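You operate a simulated robot arm through the tools that you are given. There is no shell and no other tool.

Carry out the task below with a simulated robot arm. There is one attempt and no reset: what you move stays moved.

JOB
Cement the top of the lamp base that the CEMENT card names.
Fine: it stands in the steel tray; set it in the holder, use the green pot and the yellow brush; brush back in its dish; leave the pot open, its lid on the table. Set down upright: yellow brush. A coat counts when it lies all over at full strength: go over it till it gets no stronger.

The check looks at the end state, three seconds after you hand in, the way a careful person would. Anything else that was tipped, shoved, dropped, spilled or broken makes it a failure. Lids that push on must go on centred and level and be pressed home; caps that screw on are set level and turned clockwise until they are tight.

ROBOT AND FRAMES
A 7-joint arm with a two-finger parallel gripper, fixed in place. Base frame: the origin is at the foot of the arm, x ahead of it, y to its left, z up. Readings come in m, rad, newtons and seconds.
Its first joint turns from -2.897 to 2.897 rad. Payload 3.43 kg.
The tool frame sits at the grasp point between the pads (the TCP): z along the fingers, y along the line on which they close. The tips reach 0.034 m beyond it. The gripper opens to 0.128 m. The fingers are 0.024 m wide and 0.012 m thick; the gripper's body (0.048 by 0.13 m) begins 0.096 m behind the TCP.
Orientation is that of the tool frame in the base frame, as a unit quaternion [x, y, z, w]. With the fingers straight down and closing along the base's y, the tool's x points along the base's -x, its y along +y and its z along -z.

CONTROLS
- The arm moves only by the tool nudge_tool. Its argument "motion" is a list of rows, each an object (a shift or turn left out is 0, a gripper value left out holds the last) with "delta_pos": the shift along the tool's x, y, z in units of 150 mm (1.0 is 150 mm), a list of three; "turn": the turn, a rotation vector about the tool's x, y, z in units of 180 degrees (1.0 is 180 degrees), a list of three; "fingers": the gripper command, from -1 (fully open) to 1 (shut), values between in proportion. In form: [{"delta_pos": [dx, dy, dz], "turn": [wx, wy, wz], "fingers": fingers}, ...]. A call has 1 to 20 rows; each row is the pose to reach, as a shift and turn from the pose commanded when the call began, along the tool's axes at that moment. A call with a number of a shift or a turn outside -1 to 1 is refused whole. Each row takes 0.2 s and may step no farther than 0.05 m and 0.15 rad from the row before; otherwise, or with a gripper value out of range, the whole call is refused. Where a pose cannot be reached the arm comes as near as it can. A force on the tool above 90 N (or 10 N above the force at the start of the call, whichever is more), or a blocked arm, ends the call early, and 0.2 s more pass. The fingers move at their own pace (about 0.153 m/s each) and stop on an object; they squeeze with about 37 N. The grip force told is the motor's: it shows also when the fingers shut on nothing. Time passes only in rows, and 0.2 s behind the last, so rows that repeat a pose let the fingers close. The reply holds the time, the measured pose of the TCP, the force on the tool along the base axes, the opening and the grip force, in the units named above and with some noise, with the torque about the TCP (base axes, N m) and any sound that the robot's microphone picked up.
- Cameras (640 x 400 px; columns grow to the right, rows downward): "scene" is fixed at [0.0497, 0.5014, 1.6739]; the picture's right is [-0.61, -0.79, 0.00], its down [-0.51, 0.39, -0.77] and it looks along [0.61, -0.47, -0.64] (base axes); focal length 320 px, centre (320, 200). "wrist" rides on the gripper at [0.076, -0.011, -0.16] in the tool frame; the picture's right is [0.15, 0.99, 0.00], its down [-0.88, 0.13, -0.46] and it looks along [-0.45, 0.07, 0.89] (tool axes); focal length 234 px, centre (320, 200). There is no depth. A picture from a camera that has moved, and an enlarged one, comes with that camera's place and axes in the base frame and with its lens.
- camera(camera): a new picture of that camera. No time passes.
- close_up(camera, box): a new picture of the part [left, top, right, bottom] of that camera's present view, enlarged. No time passes.
- sign_off(): hands the job in; it is judged then, once.

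Nothing tells you positions but the pictures and the camera data. Unless the task says otherwise, let go and move clear before handing in.

The tools are called as name(argument=value, ...) on one line, values as JSON. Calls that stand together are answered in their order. nudge_tool: Moves the arm, as the interface text tells. Its arguments: {"type":"object","properties":{"motion":{"type":"array","items":{"type":"object","properties":{"delta_pos":{"type":"array","items":{"type":"number"}},"turn":{"type":"array","items":{"type":"number"}},"fingers":{"type":"number"}}}}},"required":["motion"]} The other tools are called the same way: camera (camera) takes a picture; close_up (camera, box) takes an enlarged picture of a part of a camera's view; sign_off () hands the job in.

At the start:

```text
clock: 0.0
eef_pos: [0.4792, -0.0373, 1.2256]
ee_rot: [0.0, 1.0, 0.0, -0.001]
force: [-0.6, -0.4, -0.2]
torque: [0.0, 0.01, -0.01]
grip_width: 0.1278
grasp_force: 0.0
```

scene: 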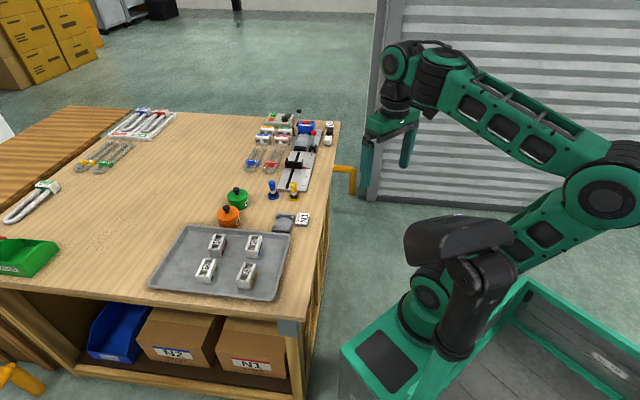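
wrist: 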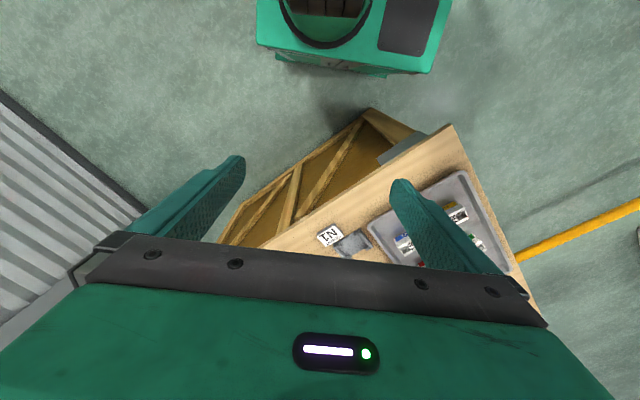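

I see a bench with a steel tray holding four lamp bases, an orange and a green pot, a blue and a yellow brush, and a holder further back. I'll take close-ups to read the card and labels before moving anything.

close_up(camera="scene", box=[240, 100, 350, 170])

close_up(camera="scene", box=[200, 170, 320, 245])

close_up(camera="scene", box=[140, 215, 300, 305])

close_up(camera="scene", box=[0, 90, 200, 290])

```text
5.71 times, centred on (295, 135) of scene
camera zoom: at [0.0497, 0.5014, 1.6739], right [-0.61, -0.79, 0.0], down [-0.51, 0.39, -0.77], along [0.61, -0.47, -0.64], focal length 1829 px, centre (463, 571)
```

zoom: 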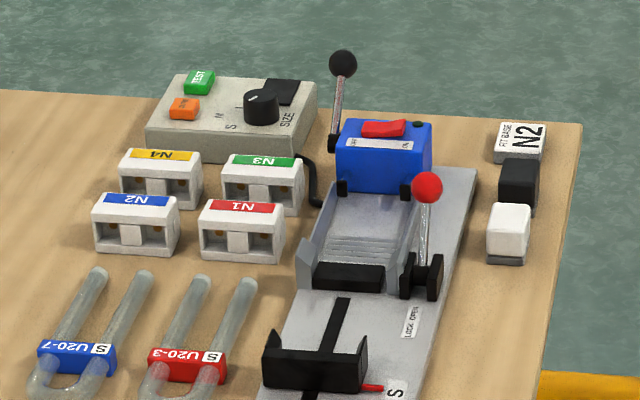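

```text
5.33 times, centred on (260, 208) of scene
camera zoom: at [0.0497, 0.5014, 1.6739], right [-0.61, -0.79, 0.0], down [-0.51, 0.39, -0.77], along [0.61, -0.47, -0.64], focal length 1707 px, centre (640, 160)
```

zoom: 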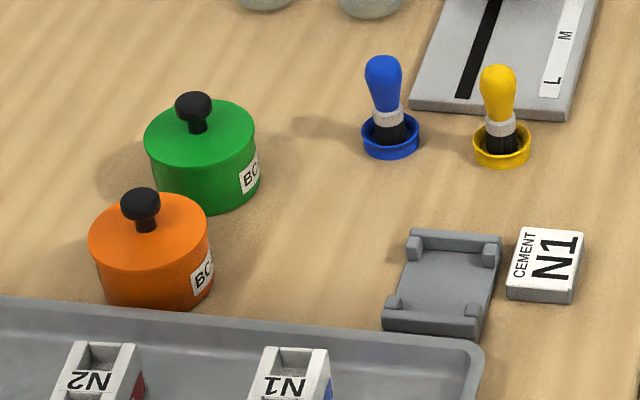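

```text
4.00 times, centred on (220, 260) of scene
camera zoom: at [0.0497, 0.5014, 1.6739], right [-0.61, -0.79, 0.0], down [-0.51, 0.39, -0.77], along [0.61, -0.47, -0.64], focal length 1280 px, centre (720, -40)
```

zoom: 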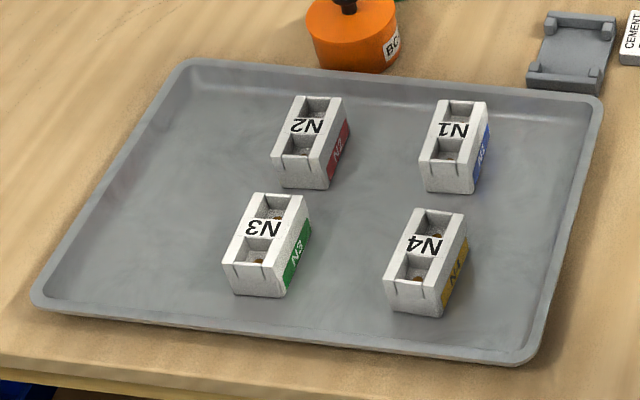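

```text
2.00 times, centred on (100, 190) of scene
camera zoom: at [0.0497, 0.5014, 1.6739], right [-0.61, -0.79, 0.0], down [-0.51, 0.39, -0.77], along [0.61, -0.47, -0.64], focal length 640 px, centre (760, 220)
```

zoom: 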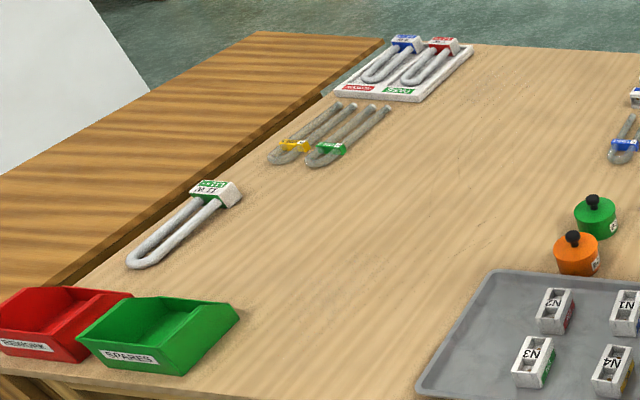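

The CEMENT card reads N1, but the tray bases carry both top and side marks that may differ. I'll zoom tighter on those marks.

close_up(camera="scene", box=[238, 228, 270, 268])

close_up(camera="scene", box=[200, 228, 240, 268])

close_up(camera="scene", box=[190, 250, 260, 294])

close_up(camera="scene", box=[262, 205, 318, 240])

close_up(camera="scene", box=[250, 170, 314, 210])

```text
10.00 times, centred on (254, 248) of scene
camera zoom: at [0.0497, 0.5014, 1.6739], right [-0.61, -0.79, 0.0], down [-0.51, 0.39, -0.77], along [0.61, -0.47, -0.64], focal length 3201 px, centre (980, -280)
```

zoom: 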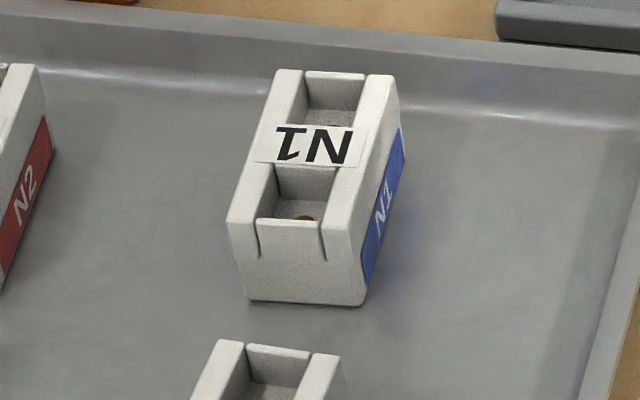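

```text
10.00 times, centred on (220, 248) of scene
camera zoom: at [0.0497, 0.5014, 1.6739], right [-0.61, -0.79, 0.0], down [-0.51, 0.39, -0.77], along [0.61, -0.47, -0.64], focal length 3201 px, centre (1320, -280)
```

zoom: 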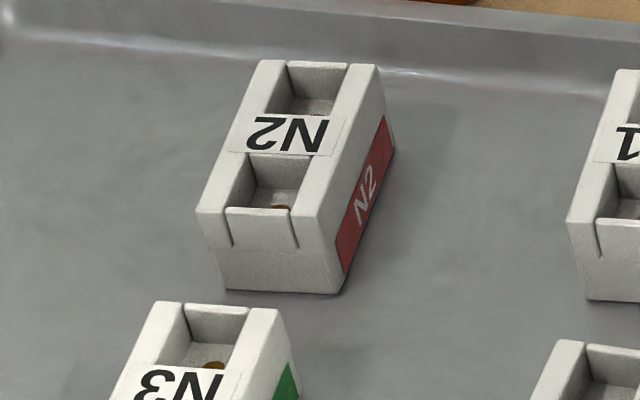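

```text
9.09 times, centred on (225, 272) of scene
camera zoom: at [0.0497, 0.5014, 1.6739], right [-0.61, -0.79, 0.0], down [-0.51, 0.39, -0.77], along [0.61, -0.47, -0.64], focal length 2910 px, centre (1184, -454)
```

zoom: 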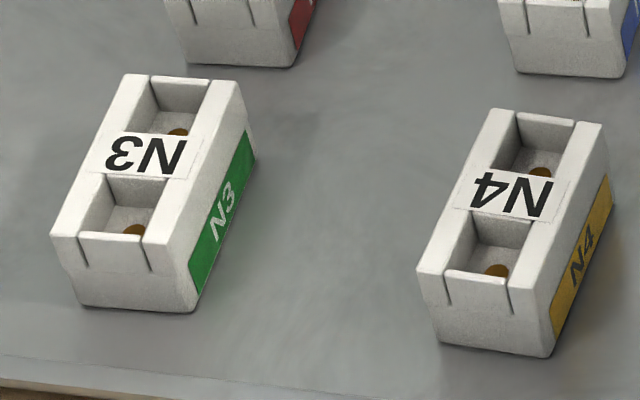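

```text
11.43 times, centred on (290, 222) of scene
camera zoom: at [0.0497, 0.5014, 1.6739], right [-0.61, -0.79, 0.0], down [-0.51, 0.39, -0.77], along [0.61, -0.47, -0.64], focal length 3658 px, centre (663, -57)
```

zoom: 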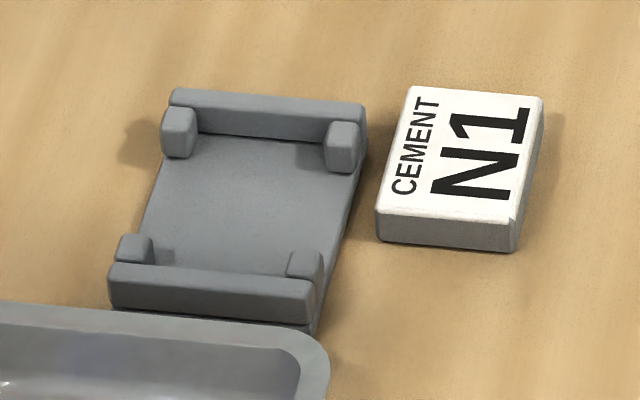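

```text
10.00 times, centred on (282, 190) of scene
camera zoom: at [0.0497, 0.5014, 1.6739], right [-0.61, -0.79, 0.0], down [-0.51, 0.39, -0.77], along [0.61, -0.47, -0.64], focal length 3201 px, centre (700, 300)
```

zoom: 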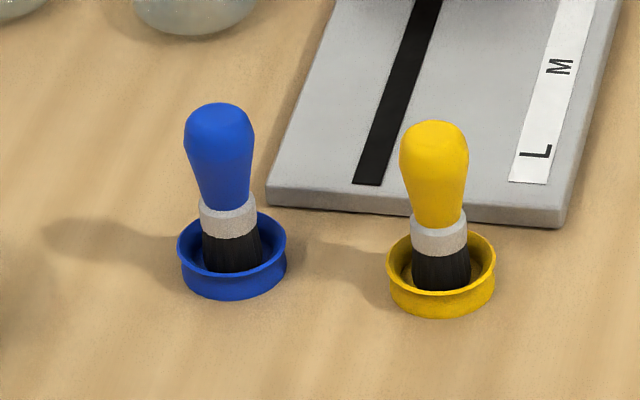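

The card says N1 and base N1 in the tray (blue side label) matches on both marks; the holder is the grey cradle next to the card. I estimate the table top at about z 0.86, and will move the wrist camera over the bench for accurate positions.

nudge_tool(motion=[{"delta_pos": [-0.25, 0.15, 0]}, {"delta_pos": [-0.5, 0.3, 0]}, {"delta_pos": [-0.75, 0.45, 0]}, {"delta_pos": [-1.0, 0.6, 0]}, {"delta_pos": [-1.0, 0.6, 0]}])

camera(camera="wrist")

camera(camera="scene")

```text
clock: 1.2
eef_pos: [0.6181, 0.0524, 1.2334]
ee_rot: [0.001, 1.0, 0.0, 0.007]
force: [0.1, 0.2, 0.5]
torque: [-0.03, -0.01, 0.02]
grip_width: 0.128
grasp_force: 0.1
```

```text
taken
camera wrist: at [0.5393, 0.0422, 1.3906], right [-0.15, 0.99, 0.0], down [0.88, 0.13, 0.47], along [0.46, 0.07, -0.88], focal length 234 px, centre (320, 200)
```

wrist: 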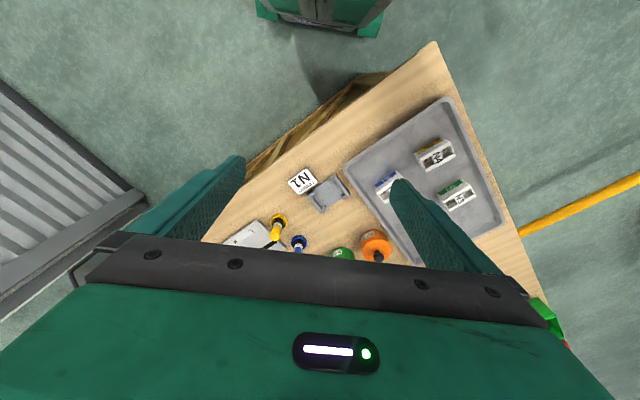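

```text
taken
```

scene: 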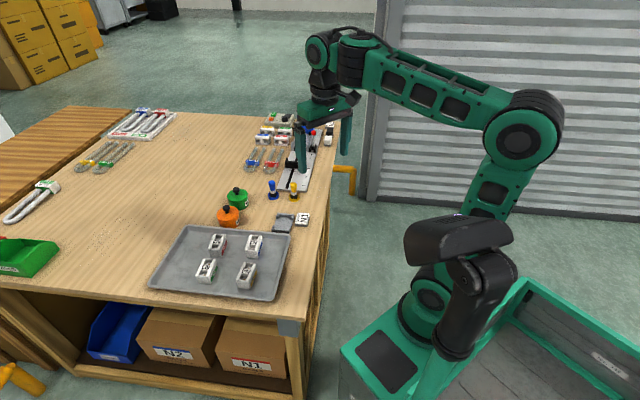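

The arm is over the bench and the wrist view shows the card, holder, brushes and tray. I'll let it settle, checking whether the pose error is lag.

nudge_tool(motion=[{"delta_pos": [0, 0, 0]}, {"delta_pos": [0, 0, 0]}])

close_up(camera="wrist", box=[240, 130, 400, 270])

close_up(camera="wrist", box=[330, 90, 530, 270])

```text
clock: 1.8
eef_pos: [0.6172, 0.052, 1.2337]
ee_rot: [0.0, 1.0, 0.0, 0.007]
force: [-0.6, -0.7, -0.4]
torque: [-0.04, -0.01, -0.01]
grip_width: 0.1278
grasp_force: 0.1
```

```text
2.86 times, centred on (320, 200) of wrist
camera zoom: at [0.5391, 0.042, 1.3906], right [-0.15, 0.99, 0.0], down [0.88, 0.13, 0.47], along [0.46, 0.07, -0.88], focal length 669 px, centre (320, 200)
```

zoom: 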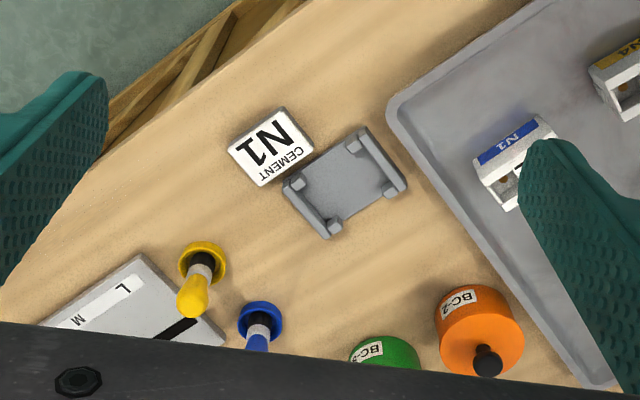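

```text
2.22 times, centred on (430, 180) of wrist
camera zoom: at [0.5391, 0.042, 1.3906], right [-0.15, 0.99, 0.0], down [0.88, 0.13, 0.47], along [0.46, 0.07, -0.88], focal length 520 px, centre (76, 244)
```

zoom: 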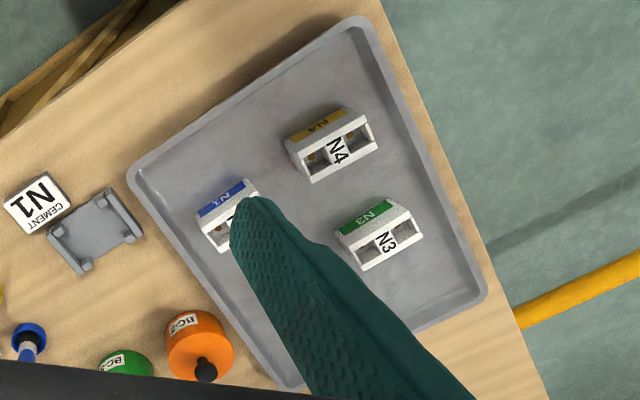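

The arm settled about 1 cm short, so that height is near its reach limit; lower should be fine. N1 is near (0.72, 0.24), and I'll move over it and descend for a closer look.

nudge_tool(motion=[{"delta_pos": [-0.08, 0.2, 0.18]}, {"delta_pos": [-0.16, 0.4, 0.36]}, {"delta_pos": [-0.24, 0.6, 0.54]}, {"delta_pos": [-0.32, 0.8, 0.72]}, {"delta_pos": [-0.4, 1.0, 0.8]}, {"delta_pos": [-0.4, 1.0, 0.8]}])

camera(camera="wrist")

```text
clock: 3.2
eef_pos: [0.6772, 0.2037, 1.1166]
ee_rot: [0.0, 1.0, 0.0, 0.005]
force: [0.3, 0.7, 0.5]
torque: [0.01, -0.03, -0.02]
grip_width: 0.1283
grasp_force: 0.0
```

```text
taken
camera wrist: at [0.6, 0.193, 1.2729], right [-0.15, 0.99, 0.0], down [0.88, 0.13, 0.47], along [0.46, 0.07, -0.89], focal length 234 px, centre (320, 200)
```

wrist: 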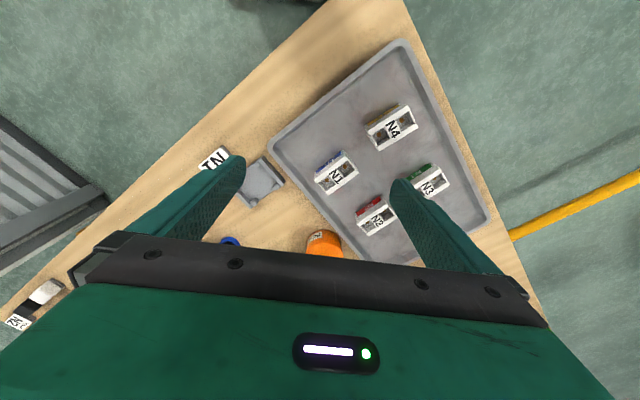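

N1 is now between the fingers in the wrist view, with the holder to the left. I'll zoom for its outline and yaw.

close_up(camera="wrist", box=[280, 100, 440, 200])

close_up(camera="wrist", box=[190, 120, 350, 220])

```text
4.00 times, centred on (360, 150) of wrist
camera zoom: at [0.6, 0.193, 1.2729], right [-0.15, 0.99, 0.0], down [0.88, 0.13, 0.47], along [0.46, 0.07, -0.89], focal length 937 px, centre (160, 400)
```

zoom: 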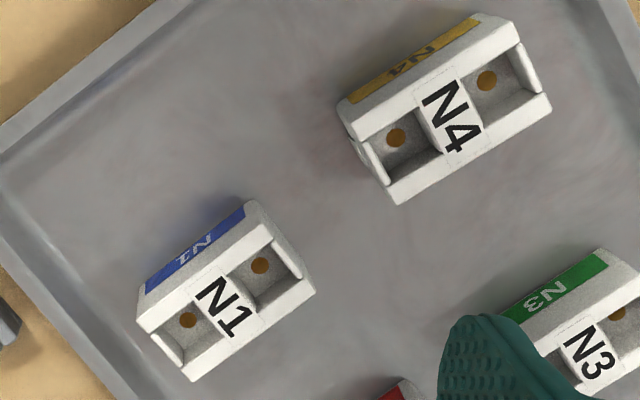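

```text
4.00 times, centred on (270, 170) of wrist
camera zoom: at [0.6, 0.193, 1.2729], right [-0.15, 0.99, 0.0], down [0.88, 0.13, 0.47], along [0.46, 0.07, -0.89], focal length 937 px, centre (520, 320)
```

zoom: 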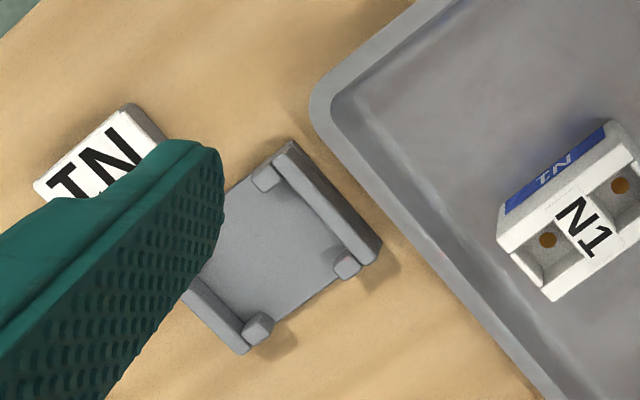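

N1's top measures about 66 × 39 mm centred near (0.740, 0.242), with its long axis at about 139.5° in the base frame; the holder has nearly the same orientation. I'll remove the small tilt, shift over N1, then yaw the gripper.

nudge_tool(motion=[{"delta_pos": [-0.2, 0.12, 0.2], "turn": [0, 0.0028, 0]}, {"delta_pos": [-0.42, 0.255, 0.4], "turn": [0, 0.0028, 0]}, {"delta_pos": [-0.42, 0.255, 0.4], "turn": [0, 0.0028, 0]}])

nudge_tool(motion=[{"turn": [0, 0, 0.045]}, {"turn": [0, 0, 0.09]}, {"turn": [0, 0, 0.135]}, {"turn": [0, 0, 0.18]}, {"turn": [0, 0, 0.225]}, {"turn": [0, 0, 0.225]}])

camera(camera="wrist")

```text
clock: 4.0
eef_pos: [0.7401, 0.2411, 1.0547]
ee_rot: [0.001, 1.0, 0.0, 0.002]
force: [0.4, -1.2, 1.2]
torque: [0.01, 0.02, -0.01]
grip_width: 0.1279
grasp_force: 0.0
```

```text
clock: 5.4
eef_pos: [0.7399, 0.2398, 1.0555]
ee_rot: [0.347, 0.938, 0.001, 0.002]
force: [0.5, -0.1, 0.8]
torque: [0.01, 0.01, -0.03]
grip_width: 0.1282
grasp_force: 0.0
```

```text
taken
camera wrist: at [0.6754, 0.2818, 1.2139], right [0.53, 0.85, 0.0], down [0.75, -0.47, 0.46], along [0.39, -0.24, -0.89], focal length 234 px, centre (320, 200)
```

wrist: 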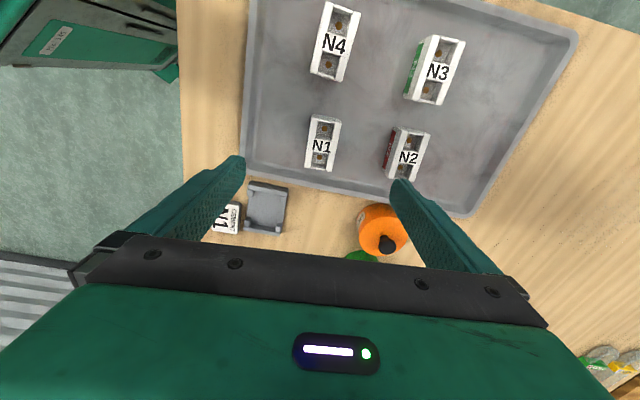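

The gripper is now nearly aligned with N1, which stands between the fingers in view. I'll zoom in to refine N1's position, yaw and heights.

close_up(camera="wrist", box=[272, 100, 368, 180])

close_up(camera="wrist", box=[200, 160, 330, 250])

```text
5.00 times, centred on (320, 140) of wrist
camera zoom: at [0.6754, 0.2818, 1.2139], right [0.53, 0.85, 0.0], down [0.75, -0.47, 0.46], along [0.39, -0.24, -0.89], focal length 1171 px, centre (320, 500)
```

zoom: 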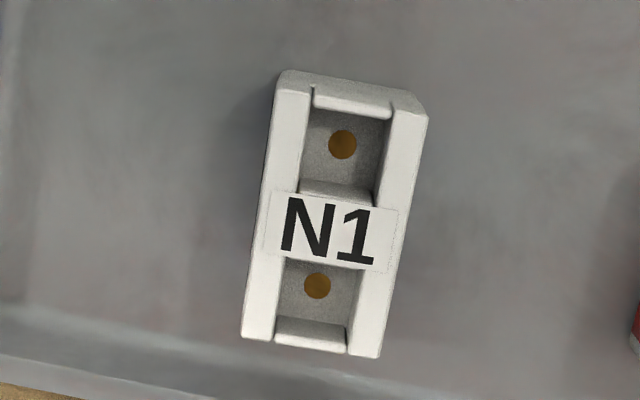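

```text
4.44 times, centred on (265, 205) of wrist
camera zoom: at [0.6754, 0.2818, 1.2139], right [0.53, 0.85, 0.0], down [0.75, -0.47, 0.46], along [0.39, -0.24, -0.89], focal length 1041 px, centre (564, 178)
```

zoom: 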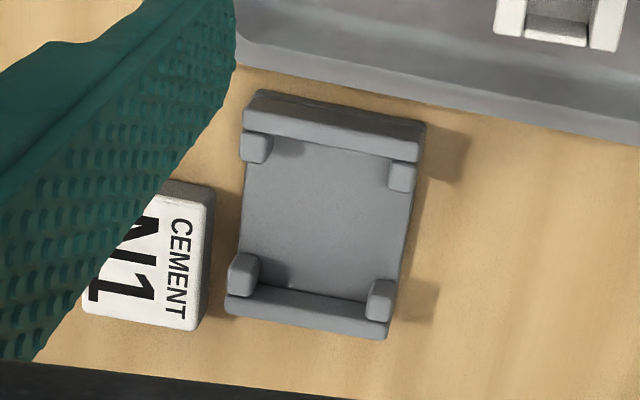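

N1 is centred about 4 mm along tool y from the TCP, with yaw aligned to within 1°, and its top is at z ≈ 0.904. I'll centre on it, partly close the fingers and descend in stages.

nudge_tool(motion=[{"delta_pos": [-0.005, 0.0287, 0.2], "fingers": -0.17}, {"delta_pos": [-0.005, 0.0287, 0.42], "fingers": -0.17}, {"delta_pos": [-0.005, 0.0287, 0.637], "fingers": -0.17}, {"delta_pos": [-0.005, 0.0287, 0.637], "fingers": -0.17}])

camera(camera="wrist")

close_up(camera="wrist", box=[240, 100, 400, 220])

close_up(camera="scene", box=[200, 190, 320, 270])

```text
clock: 6.4
eef_pos: [0.7436, 0.2422, 0.9601]
ee_rot: [0.346, 0.938, 0.001, 0.001]
force: [-0.5, -0.2, 0.6]
torque: [0.0, -0.02, -0.02]
grip_width: 0.0749
grasp_force: 0.1
```

```text
taken
camera wrist: at [0.6791, 0.2844, 1.1186], right [0.53, 0.85, 0.0], down [0.75, -0.47, 0.46], along [0.39, -0.24, -0.89], focal length 234 px, centre (320, 200)
```

wrist: 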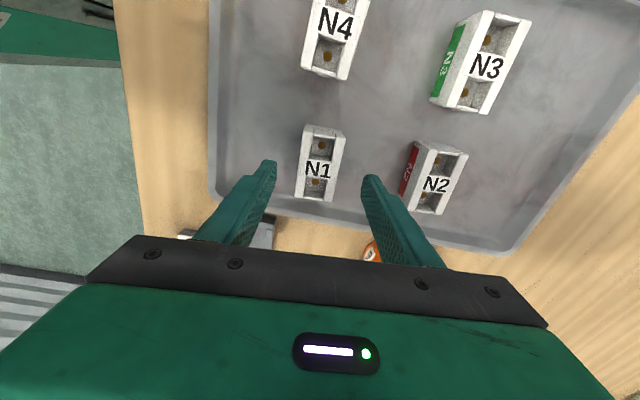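

```text
3.33 times, centred on (320, 160) of wrist
camera zoom: at [0.6791, 0.2844, 1.1186], right [0.53, 0.85, 0.0], down [0.75, -0.47, 0.46], along [0.39, -0.24, -0.89], focal length 781 px, centre (320, 333)
```

zoom: 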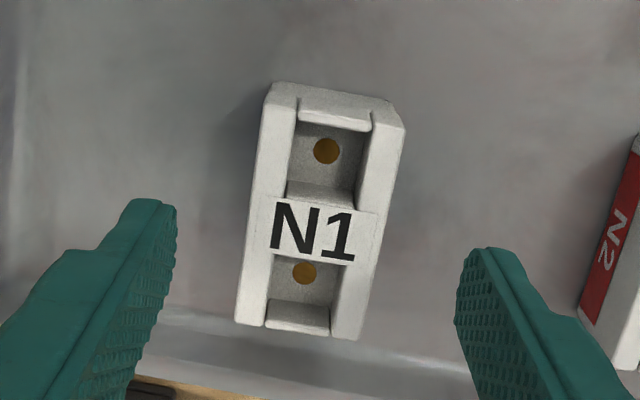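

```text
5.00 times, centred on (260, 230) of scene
camera zoom: at [0.0497, 0.5014, 1.6739], right [-0.61, -0.79, 0.0], down [-0.51, 0.39, -0.77], along [0.61, -0.47, -0.64], focal length 1600 px, centre (620, 50)
```

zoom: 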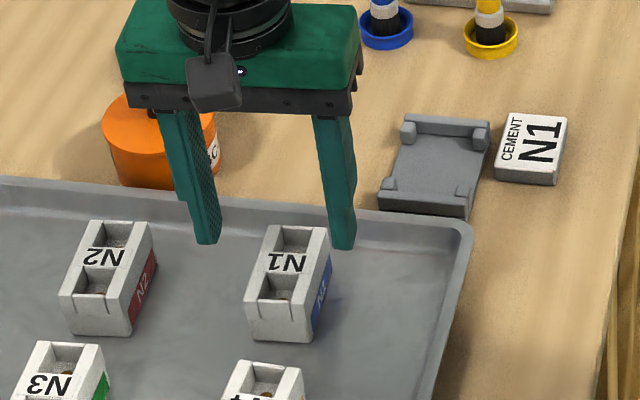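

N1 is centred within 1 mm between the fingers, and I estimate the tray floor near z 0.872. I'll descend to TCP z ≈ 0.914, keeping the tips a few mm above the tray, and check before closing.

nudge_tool(motion=[{"delta_pos": [0, -0.003, 0.1]}, {"delta_pos": [0, -0.003, 0.2]}, {"delta_pos": [0, -0.003, 0.307]}, {"delta_pos": [0, -0.003, 0.307]}])

close_up(camera="wrist", box=[240, 100, 400, 220])

close_up(camera="scene", box=[220, 215, 290, 265])

```text
clock: 7.4
eef_pos: [0.7437, 0.2434, 0.9134]
ee_rot: [0.346, 0.938, 0.0, 0.002]
force: [-0.9, 0.6, -0.1]
torque: [-0.01, 0.02, 0.0]
grip_width: 0.0748
grasp_force: 0.1
```

```text
3.33 times, centred on (320, 160) of wrist
camera zoom: at [0.6782, 0.2844, 1.0723], right [0.53, 0.85, 0.0], down [0.75, -0.47, 0.46], along [0.39, -0.24, -0.89], focal length 781 px, centre (320, 333)
```

zoom: 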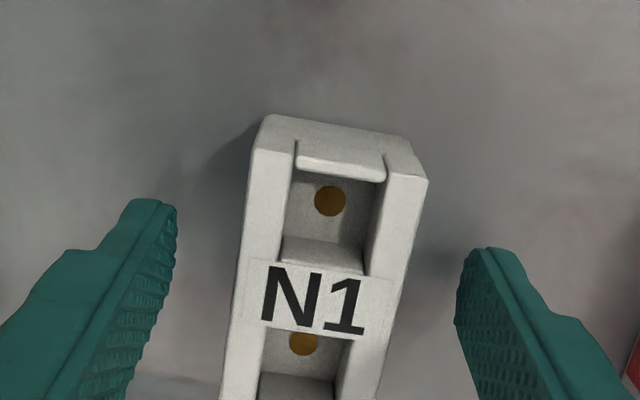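

```text
8.00 times, centred on (255, 240) of scene
camera zoom: at [0.0497, 0.5014, 1.6739], right [-0.61, -0.79, 0.0], down [-0.51, 0.39, -0.77], along [0.61, -0.47, -0.64], focal length 2561 px, centre (840, -120)
```

zoom: 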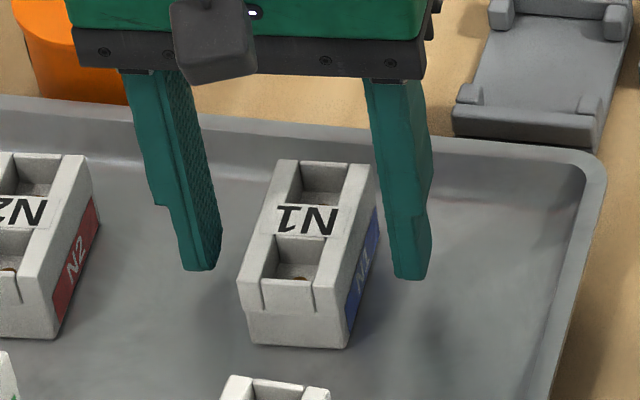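

Fingers straddle N1 cleanly with the tips just above the tray floor. I'll close the grip.

nudge_tool(motion=[{"fingers": 0.2}, {"fingers": 1}, {"fingers": 1}, {"fingers": 1}])

close_up(camera="wrist", box=[240, 100, 400, 220])

```text
clock: 8.4
eef_pos: [0.744, 0.2426, 0.9143]
ee_rot: [0.346, 0.938, 0.0, 0.002]
force: [0.3, 0.1, -0.4]
torque: [0.02, 0.01, 0.03]
grip_width: 0.0393
grasp_force: 36.7
```

```text
3.33 times, centred on (320, 160) of wrist
camera zoom: at [0.6783, 0.2844, 1.0724], right [0.53, 0.85, 0.0], down [0.75, -0.47, 0.46], along [0.39, -0.24, -0.89], focal length 781 px, centre (320, 333)
```

zoom: 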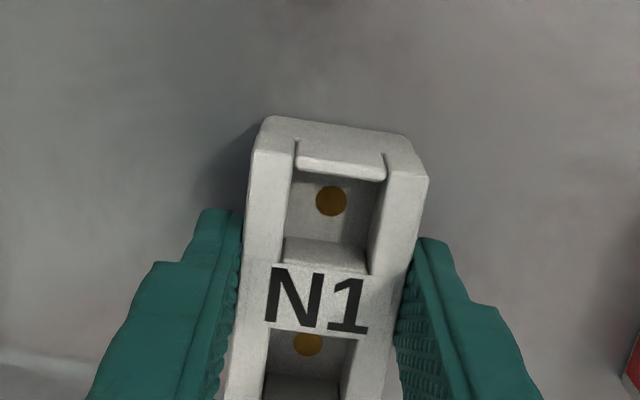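

Gripped at 39.3 mm with the fingers centred. I'll lift N1 straight up.

nudge_tool(motion=[{"delta_pos": [0, 0, -0.1]}, {"delta_pos": [0, 0, -0.3]}, {"delta_pos": [0, 0, -0.6]}, {"delta_pos": [0, 0, -0.9]}, {"delta_pos": [0, 0, -0.9]}])

camera(camera="wrist")

camera(camera="scene")

```text
clock: 9.6
eef_pos: [0.742, 0.2415, 1.0496]
ee_rot: [0.346, 0.938, 0.001, 0.0]
force: [-0.9, 0.0, -1.1]
torque: [0.0, 0.03, 0.0]
grip_width: 0.0393
grasp_force: 36.4
```

```text
taken
camera wrist: at [0.6773, 0.283, 1.2081], right [0.53, 0.85, 0.0], down [0.75, -0.47, 0.46], along [0.39, -0.24, -0.89], focal length 234 px, centre (320, 200)
```

wrist: 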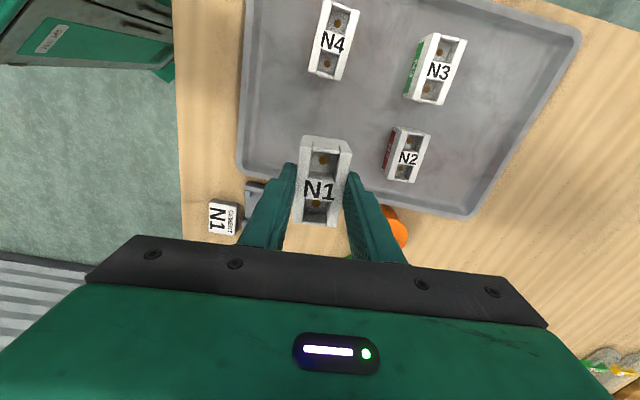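

```text
taken
```

scene: 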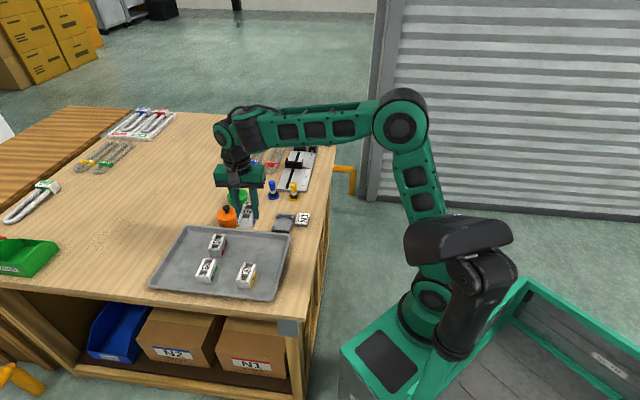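

N1 is lifted and held level. I'll move to an offset spot beyond the holder so that the camera sees the holder clear of the held base, while turning about 4.4° to match it.

nudge_tool(motion=[{"delta_pos": [-0.2, -0.08, 0]}, {"delta_pos": [-0.4, -0.16, 0]}, {"delta_pos": [-0.6, -0.24, 0]}, {"delta_pos": [-0.8, -0.3, 0]}, {"delta_pos": [-0.8, -0.3, 0]}])

nudge_tool(motion=[{"delta_pos": [-0.2, -0.08, 0], "turn": [0, 0, 0.0122]}, {"delta_pos": [-0.4, -0.16, 0], "turn": [0, 0, 0.0244]}, {"delta_pos": [-0.6, -0.23, 0], "turn": [0, 0, 0.0244]}, {"delta_pos": [-0.6, -0.23, 0], "turn": [0, 0, 0.0244]}])

camera(camera="wrist")

close_up(camera="wrist", box=[250, 20, 410, 140])

```text
clock: 10.8
eef_pos: [0.8049, 0.1276, 1.0469]
ee_rot: [0.346, 0.938, 0.0, 0.003]
force: [0.4, 0.2, -0.2]
torque: [-0.01, 0.03, 0.01]
grip_width: 0.0393
grasp_force: 37.2
```

```text
clock: 11.8
eef_pos: [0.8506, 0.0419, 1.0494]
ee_rot: [0.383, 0.924, 0.001, 0.002]
force: [-0.1, 0.8, -0.1]
torque: [0.01, 0.0, 0.02]
grip_width: 0.0393
grasp_force: 36.6
```

```text
taken
camera wrist: at [0.7901, 0.089, 1.2083], right [0.59, 0.8, 0.0], down [0.71, -0.53, 0.46], along [0.37, -0.27, -0.89], focal length 234 px, centre (320, 200)
```

wrist: 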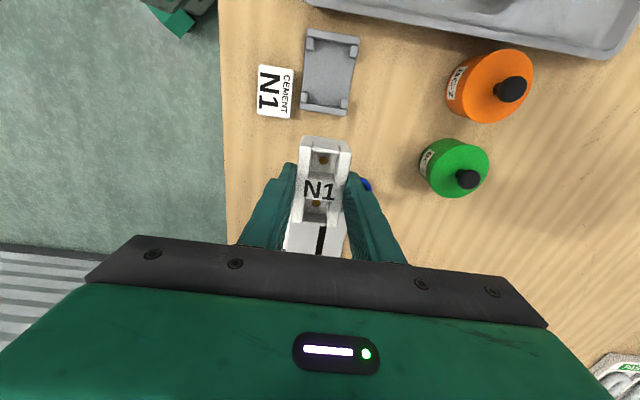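

```text
3.33 times, centred on (330, 80) of wrist
camera zoom: at [0.7901, 0.089, 1.2083], right [0.59, 0.8, 0.0], down [0.71, -0.53, 0.46], along [0.37, -0.27, -0.89], focal length 781 px, centre (287, 600)
```

zoom: 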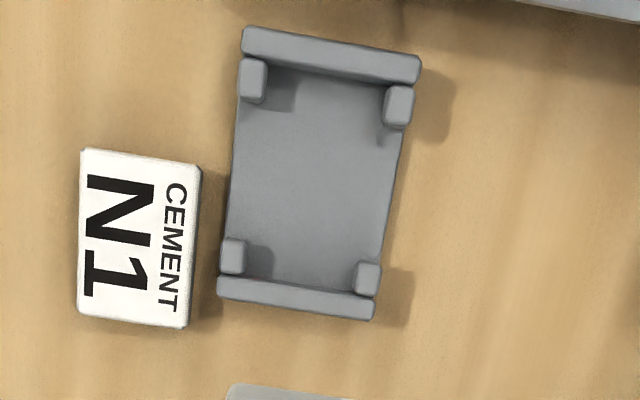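

The view is now straight down on the holder, unobstructed. I'll zoom tighter on the holder and on the held base to compute the exact offset.

close_up(camera="wrist", box=[290, 20, 370, 70])

close_up(camera="wrist", box=[290, 75, 370, 125])

close_up(camera="wrist", box=[256, 120, 384, 230])

close_up(camera="scene", box=[230, 160, 330, 240])

```text
8.00 times, centred on (330, 45) of wrist
camera zoom: at [0.7901, 0.089, 1.2083], right [0.59, 0.8, 0.0], down [0.71, -0.53, 0.46], along [0.37, -0.27, -0.89], focal length 1873 px, centre (240, 1440)
```

zoom: 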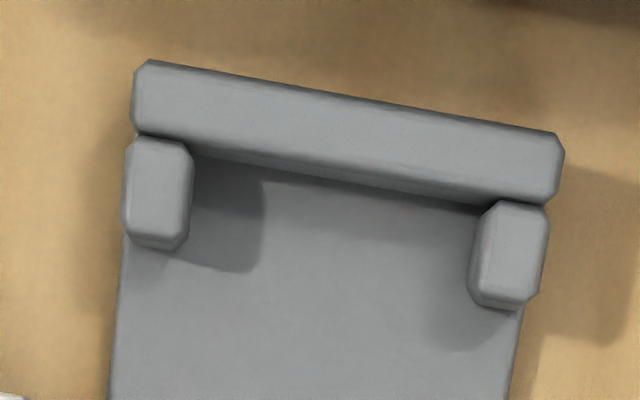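

```text
8.00 times, centred on (330, 100) of wrist
camera zoom: at [0.7901, 0.089, 1.2083], right [0.59, 0.8, 0.0], down [0.71, -0.53, 0.46], along [0.37, -0.27, -0.89], focal length 1873 px, centre (240, 1000)
```

zoom: 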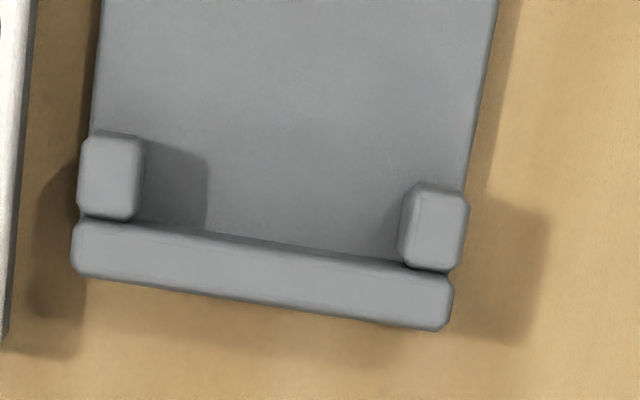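

```text
3.64 times, centred on (320, 175) of wrist
camera zoom: at [0.7901, 0.089, 1.2083], right [0.59, 0.8, 0.0], down [0.71, -0.53, 0.46], along [0.37, -0.27, -0.89], focal length 852 px, centre (320, 291)
```

zoom: 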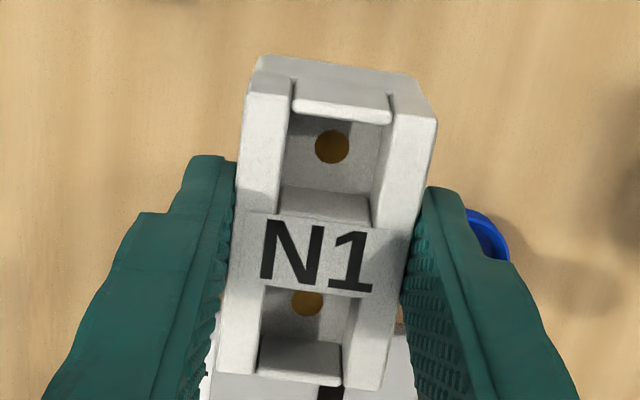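

```text
5.00 times, centred on (280, 200) of scene
camera zoom: at [0.0497, 0.5014, 1.6739], right [-0.61, -0.79, 0.0], down [-0.51, 0.39, -0.77], along [0.61, -0.47, -0.64], focal length 1600 px, centre (520, 200)
```

zoom: 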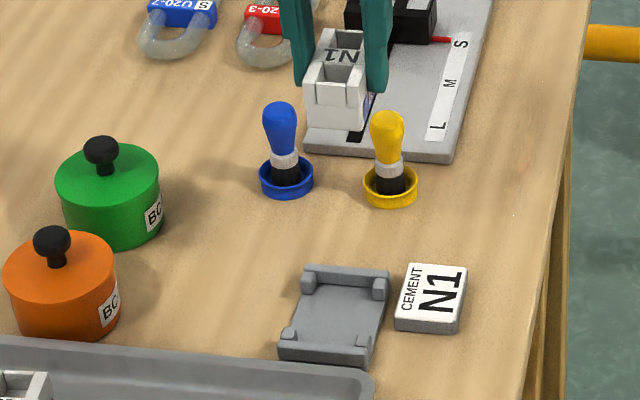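

The holder sits square to the gripper at this yaw, centred about 83 mm along tool +x and 1.5–2 mm along −y, with roughly 3.5 mm of slack each way. I'll move over it and lower to just above its walls for a check.

nudge_tool(motion=[{"delta_pos": [0.2, -0.0133, 0]}, {"delta_pos": [0.4, -0.0133, 0]}, {"delta_pos": [0.559, -0.0133, 0]}, {"delta_pos": [0.559, -0.0133, 0.25]}, {"delta_pos": [0.559, -0.0133, 0.5]}, {"delta_pos": [0.559, -0.0133, 0.7]}, {"delta_pos": [0.559, -0.0133, 0.7]}])

camera(camera="wrist")

close_up(camera="wrist", box=[240, 100, 400, 220])

close_up(camera="scene", box=[250, 195, 320, 245])

```text
clock: 13.4
eef_pos: [0.7895, 0.1028, 0.9451]
ee_rot: [0.382, 0.924, 0.0, 0.001]
force: [0.1, 0.2, -0.7]
torque: [0.03, -0.04, -0.03]
grip_width: 0.0395
grasp_force: 37.3
```

```text
taken
camera wrist: at [0.7277, 0.149, 1.1032], right [0.59, 0.8, 0.0], down [0.71, -0.53, 0.46], along [0.37, -0.27, -0.89], focal length 234 px, centre (320, 200)
```

wrist: 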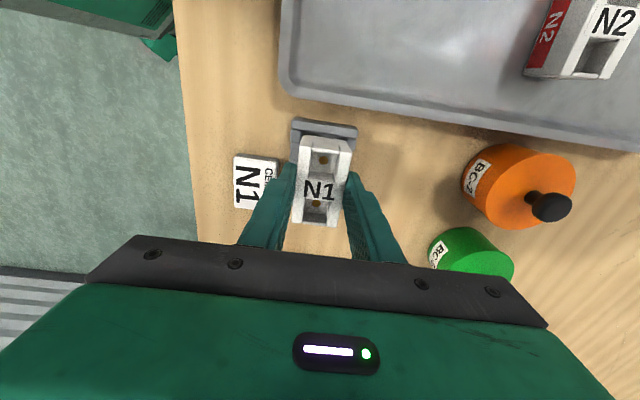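

```text
3.33 times, centred on (320, 160) of wrist
camera zoom: at [0.7277, 0.149, 1.1032], right [0.59, 0.8, 0.0], down [0.71, -0.53, 0.46], along [0.37, -0.27, -0.89], focal length 781 px, centre (320, 333)
```

zoom: 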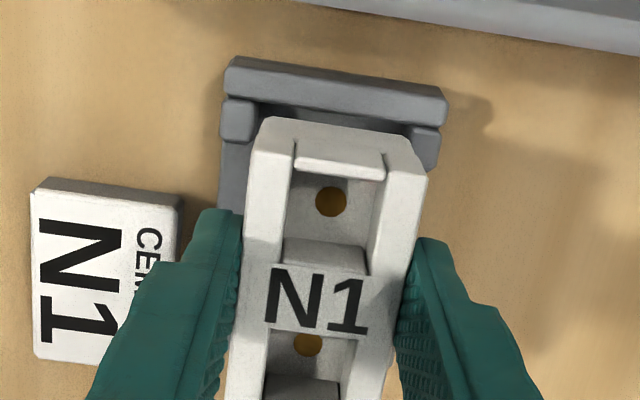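

```text
8.00 times, centred on (285, 220) of scene
camera zoom: at [0.0497, 0.5014, 1.6739], right [-0.61, -0.79, 0.0], down [-0.51, 0.39, -0.77], along [0.61, -0.47, -0.64], focal length 2561 px, centre (600, 40)
```

zoom: 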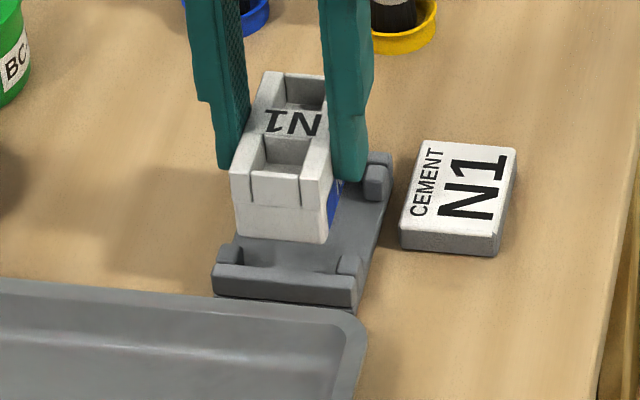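

The base is aligned over the holder to under a millimetre in y and with about 2 mm clearance at the end wall. I'll lower gently and watch the force.

nudge_tool(motion=[{"delta_pos": [0, 0, 0.05]}, {"delta_pos": [0, 0, 0.09]}, {"delta_pos": [0, 0, 0.12]}, {"delta_pos": [0, 0, 0.12]}])

close_up(camera="wrist", box=[240, 100, 400, 220])

close_up(camera="scene", box=[250, 195, 320, 245])

```text
clock: 14.4
eef_pos: [0.79, 0.103, 0.9276]
ee_rot: [0.383, 0.924, 0.001, 0.003]
force: [0.5, -4.4, 21.6]
torque: [0.23, 0.56, 0.08]
grip_width: 0.0395
grasp_force: 37.0
```

```text
3.33 times, centred on (320, 160) of wrist
camera zoom: at [0.7281, 0.1493, 1.0863], right [0.6, 0.8, 0.0], down [0.71, -0.53, 0.46], along [0.37, -0.27, -0.89], focal length 781 px, centre (320, 333)
```

zoom: 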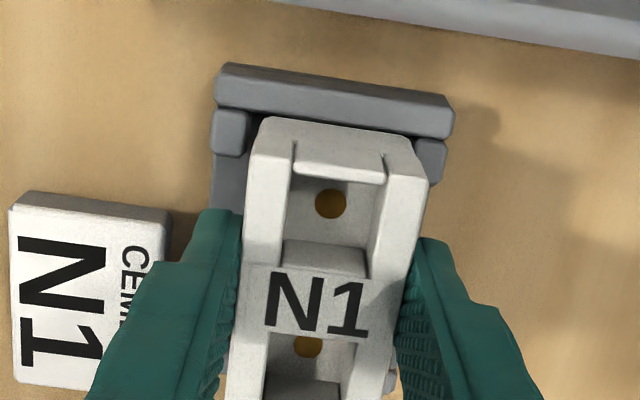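

```text
8.00 times, centred on (285, 220) of scene
camera zoom: at [0.0497, 0.5014, 1.6739], right [-0.61, -0.79, 0.0], down [-0.51, 0.39, -0.77], along [0.61, -0.47, -0.64], focal length 2561 px, centre (600, 40)
```

zoom: 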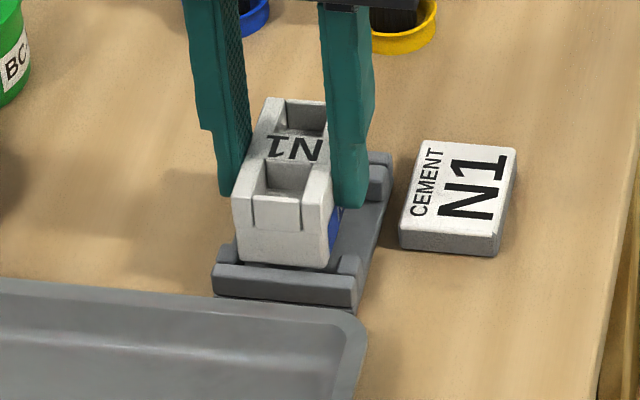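

The base touched down early (21 N at z 0.9276), and the torque places the contact at the tool +x end, on top of the upper wall. I'll raise 6 mm, shift 1.5 mm toward −x and try again.

nudge_tool(motion=[{"delta_pos": [0, 0, -0.04]}, {"delta_pos": [-0.01, 0, -0.04]}, {"delta_pos": [-0.01, 0, -0.02]}, {"delta_pos": [-0.01, 0, 0.0]}, {"delta_pos": [-0.01, 0, 0.0]}])

close_up(camera="wrist", box=[240, 100, 400, 220])

close_up(camera="scene", box=[250, 195, 320, 245])

```text
clock: 15.6
eef_pos: [0.7917, 0.1021, 0.9249]
ee_rot: [0.381, 0.925, 0.0, 0.001]
force: [-0.5, -0.7, -1.1]
torque: [-0.04, 0.09, -0.04]
grip_width: 0.0394
grasp_force: 36.7
```

```text
3.33 times, centred on (320, 160) of wrist
camera zoom: at [0.7298, 0.1488, 1.0839], right [0.59, 0.8, 0.0], down [0.71, -0.53, 0.46], along [0.37, -0.27, -0.89], focal length 781 px, centre (320, 333)
```

zoom: 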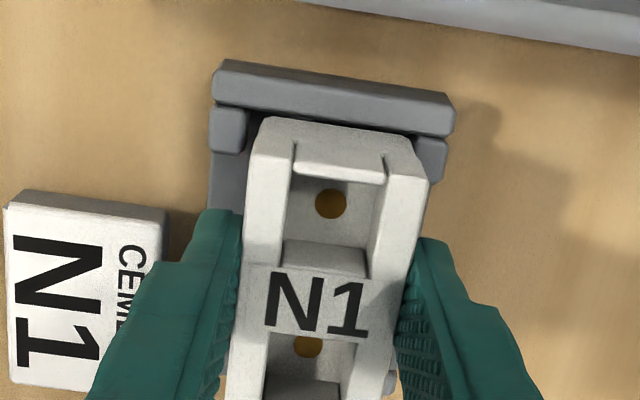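

```text
8.00 times, centred on (285, 220) of scene
camera zoom: at [0.0497, 0.5014, 1.6739], right [-0.61, -0.79, 0.0], down [-0.51, 0.39, -0.77], along [0.61, -0.47, -0.64], focal length 2561 px, centre (600, 40)
```

zoom: 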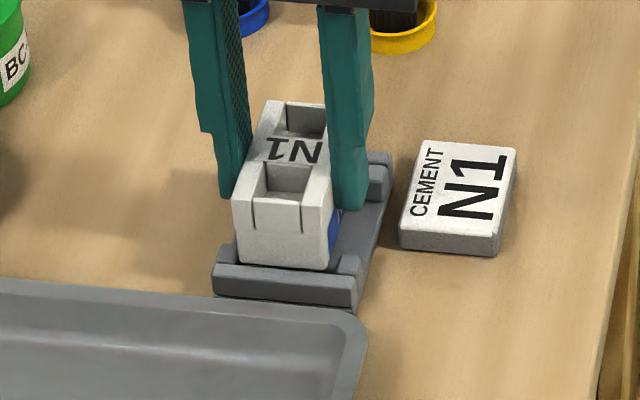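

No contact now at z 0.925, so the base is past the wall top. I'll continue down in small steps.

nudge_tool(motion=[{"delta_pos": [0, 0, 0.013]}, {"delta_pos": [0, 0, 0.027]}, {"delta_pos": [0, 0, 0.027]}])

close_up(camera="scene", box=[250, 195, 320, 245])

```text
clock: 16.4
eef_pos: [0.7918, 0.1022, 0.9224]
ee_rot: [0.382, 0.924, 0.001, 0.001]
force: [-2.4, -2.8, 1.0]
torque: [-0.12, 0.09, -0.15]
grip_width: 0.0393
grasp_force: 37.0
```

```text
8.00 times, centred on (285, 220) of scene
camera zoom: at [0.0497, 0.5014, 1.6739], right [-0.61, -0.79, 0.0], down [-0.51, 0.39, -0.77], along [0.61, -0.47, -0.64], focal length 2561 px, centre (600, 40)
```

zoom: 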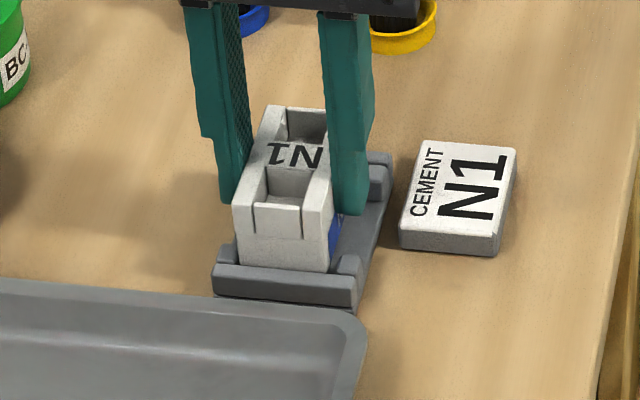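

A slight side force (about 3.7 N along −y, at the −x end) shows light contact with a +y post. I'll ease 0.8 mm toward −y and continue down.

nudge_tool(motion=[{"delta_pos": [0, -0.005, 0]}, {"delta_pos": [0, -0.005, 0.012]}, {"delta_pos": [0, -0.005, 0.025]}, {"delta_pos": [0, -0.005, 0.025]}])

close_up(camera="scene", box=[250, 195, 320, 245])

close_up(camera="wrist", box=[240, 100, 400, 220])

```text
clock: 17.4
eef_pos: [0.7915, 0.1023, 0.9189]
ee_rot: [0.382, 0.924, 0.0, 0.002]
force: [0.6, -0.5, -0.8]
torque: [-0.02, -0.01, -0.03]
grip_width: 0.0394
grasp_force: 37.2
```

```text
8.00 times, centred on (285, 220) of scene
camera zoom: at [0.0497, 0.5014, 1.6739], right [-0.61, -0.79, 0.0], down [-0.51, 0.39, -0.77], along [0.61, -0.47, -0.64], focal length 2561 px, centre (600, 40)
```

zoom: 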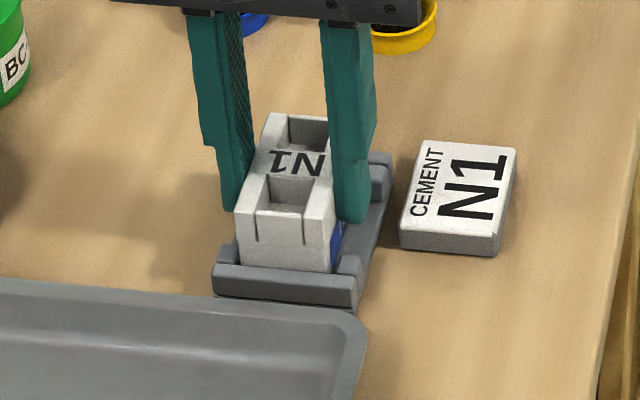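

```text
3.33 times, centred on (320, 160) of wrist
camera zoom: at [0.7292, 0.1484, 1.0764], right [0.59, 0.8, 0.0], down [0.71, -0.53, 0.46], along [0.37, -0.27, -0.89], focal length 781 px, centre (320, 333)
```

zoom: 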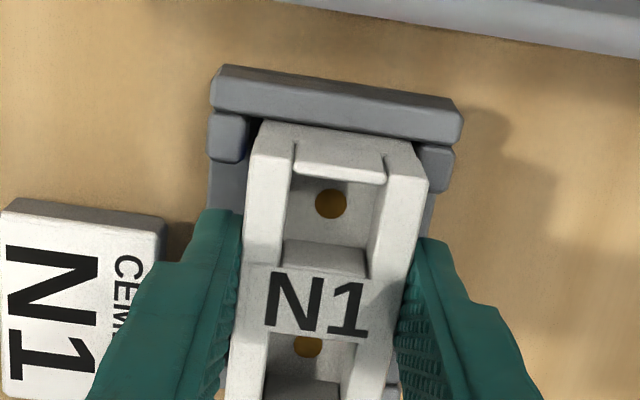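

Force is clear again at z 0.919 and the base is sinking between the posts. I'll keep lowering by 2 mm steps until it seats.

nudge_tool(motion=[{"delta_pos": [0, 0, 0.012]}, {"delta_pos": [0, 0, 0.02]}, {"delta_pos": [0, 0, 0.02]}])

```text
clock: 18.2
eef_pos: [0.791, 0.1027, 0.9153]
ee_rot: [0.382, 0.924, 0.0, 0.003]
force: [-0.1, -0.2, 3.5]
torque: [-0.1, -0.09, -0.01]
grip_width: 0.0395
grasp_force: 36.9
```

A light 3.5 N upward force suggests the base is just touching the holder floor. I'll go about 1 mm more to confirm.

nudge_tool(motion=[{"delta_pos": [0, 0, 0.005]}, {"delta_pos": [0, 0, 0.005]}])

close_up(camera="scene", box=[250, 195, 320, 245])

close_up(camera="wrist", box=[240, 100, 400, 220])

```text
clock: 18.8
eef_pos: [0.7905, 0.1016, 0.9152]
ee_rot: [0.382, 0.924, 0.001, 0.002]
force: [-3.3, 1.3, 16.2]
torque: [-0.45, -0.29, -0.04]
grip_width: 0.0392
grasp_force: 37.0
```

```text
8.00 times, centred on (285, 220) of scene
camera zoom: at [0.0497, 0.5014, 1.6739], right [-0.61, -0.79, 0.0], down [-0.51, 0.39, -0.77], along [0.61, -0.47, -0.64], focal length 2561 px, centre (600, 40)
```

zoom: 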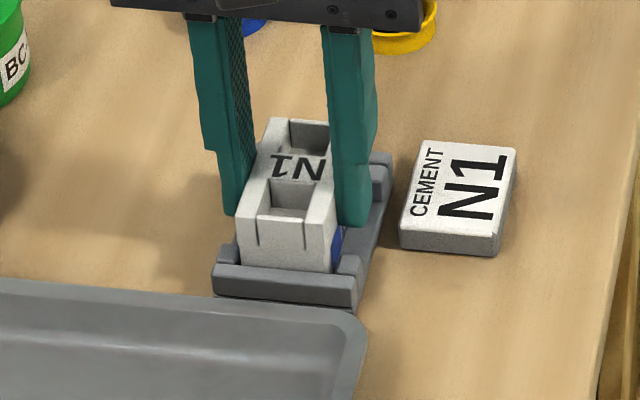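

```text
3.33 times, centred on (320, 160) of wrist
camera zoom: at [0.7288, 0.1481, 1.0735], right [0.59, 0.8, 0.0], down [0.71, -0.53, 0.46], along [0.37, -0.27, -0.89], focal length 781 px, centre (320, 333)
```

zoom: 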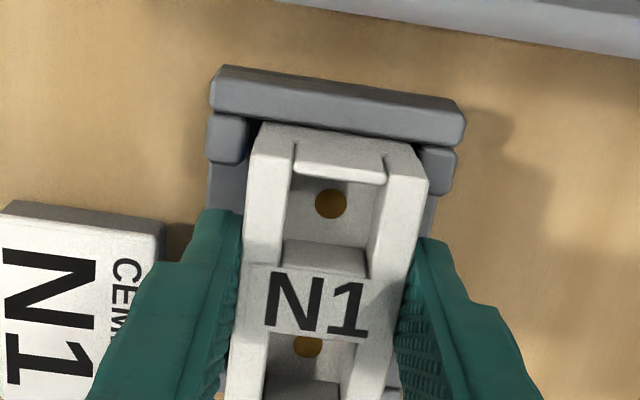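

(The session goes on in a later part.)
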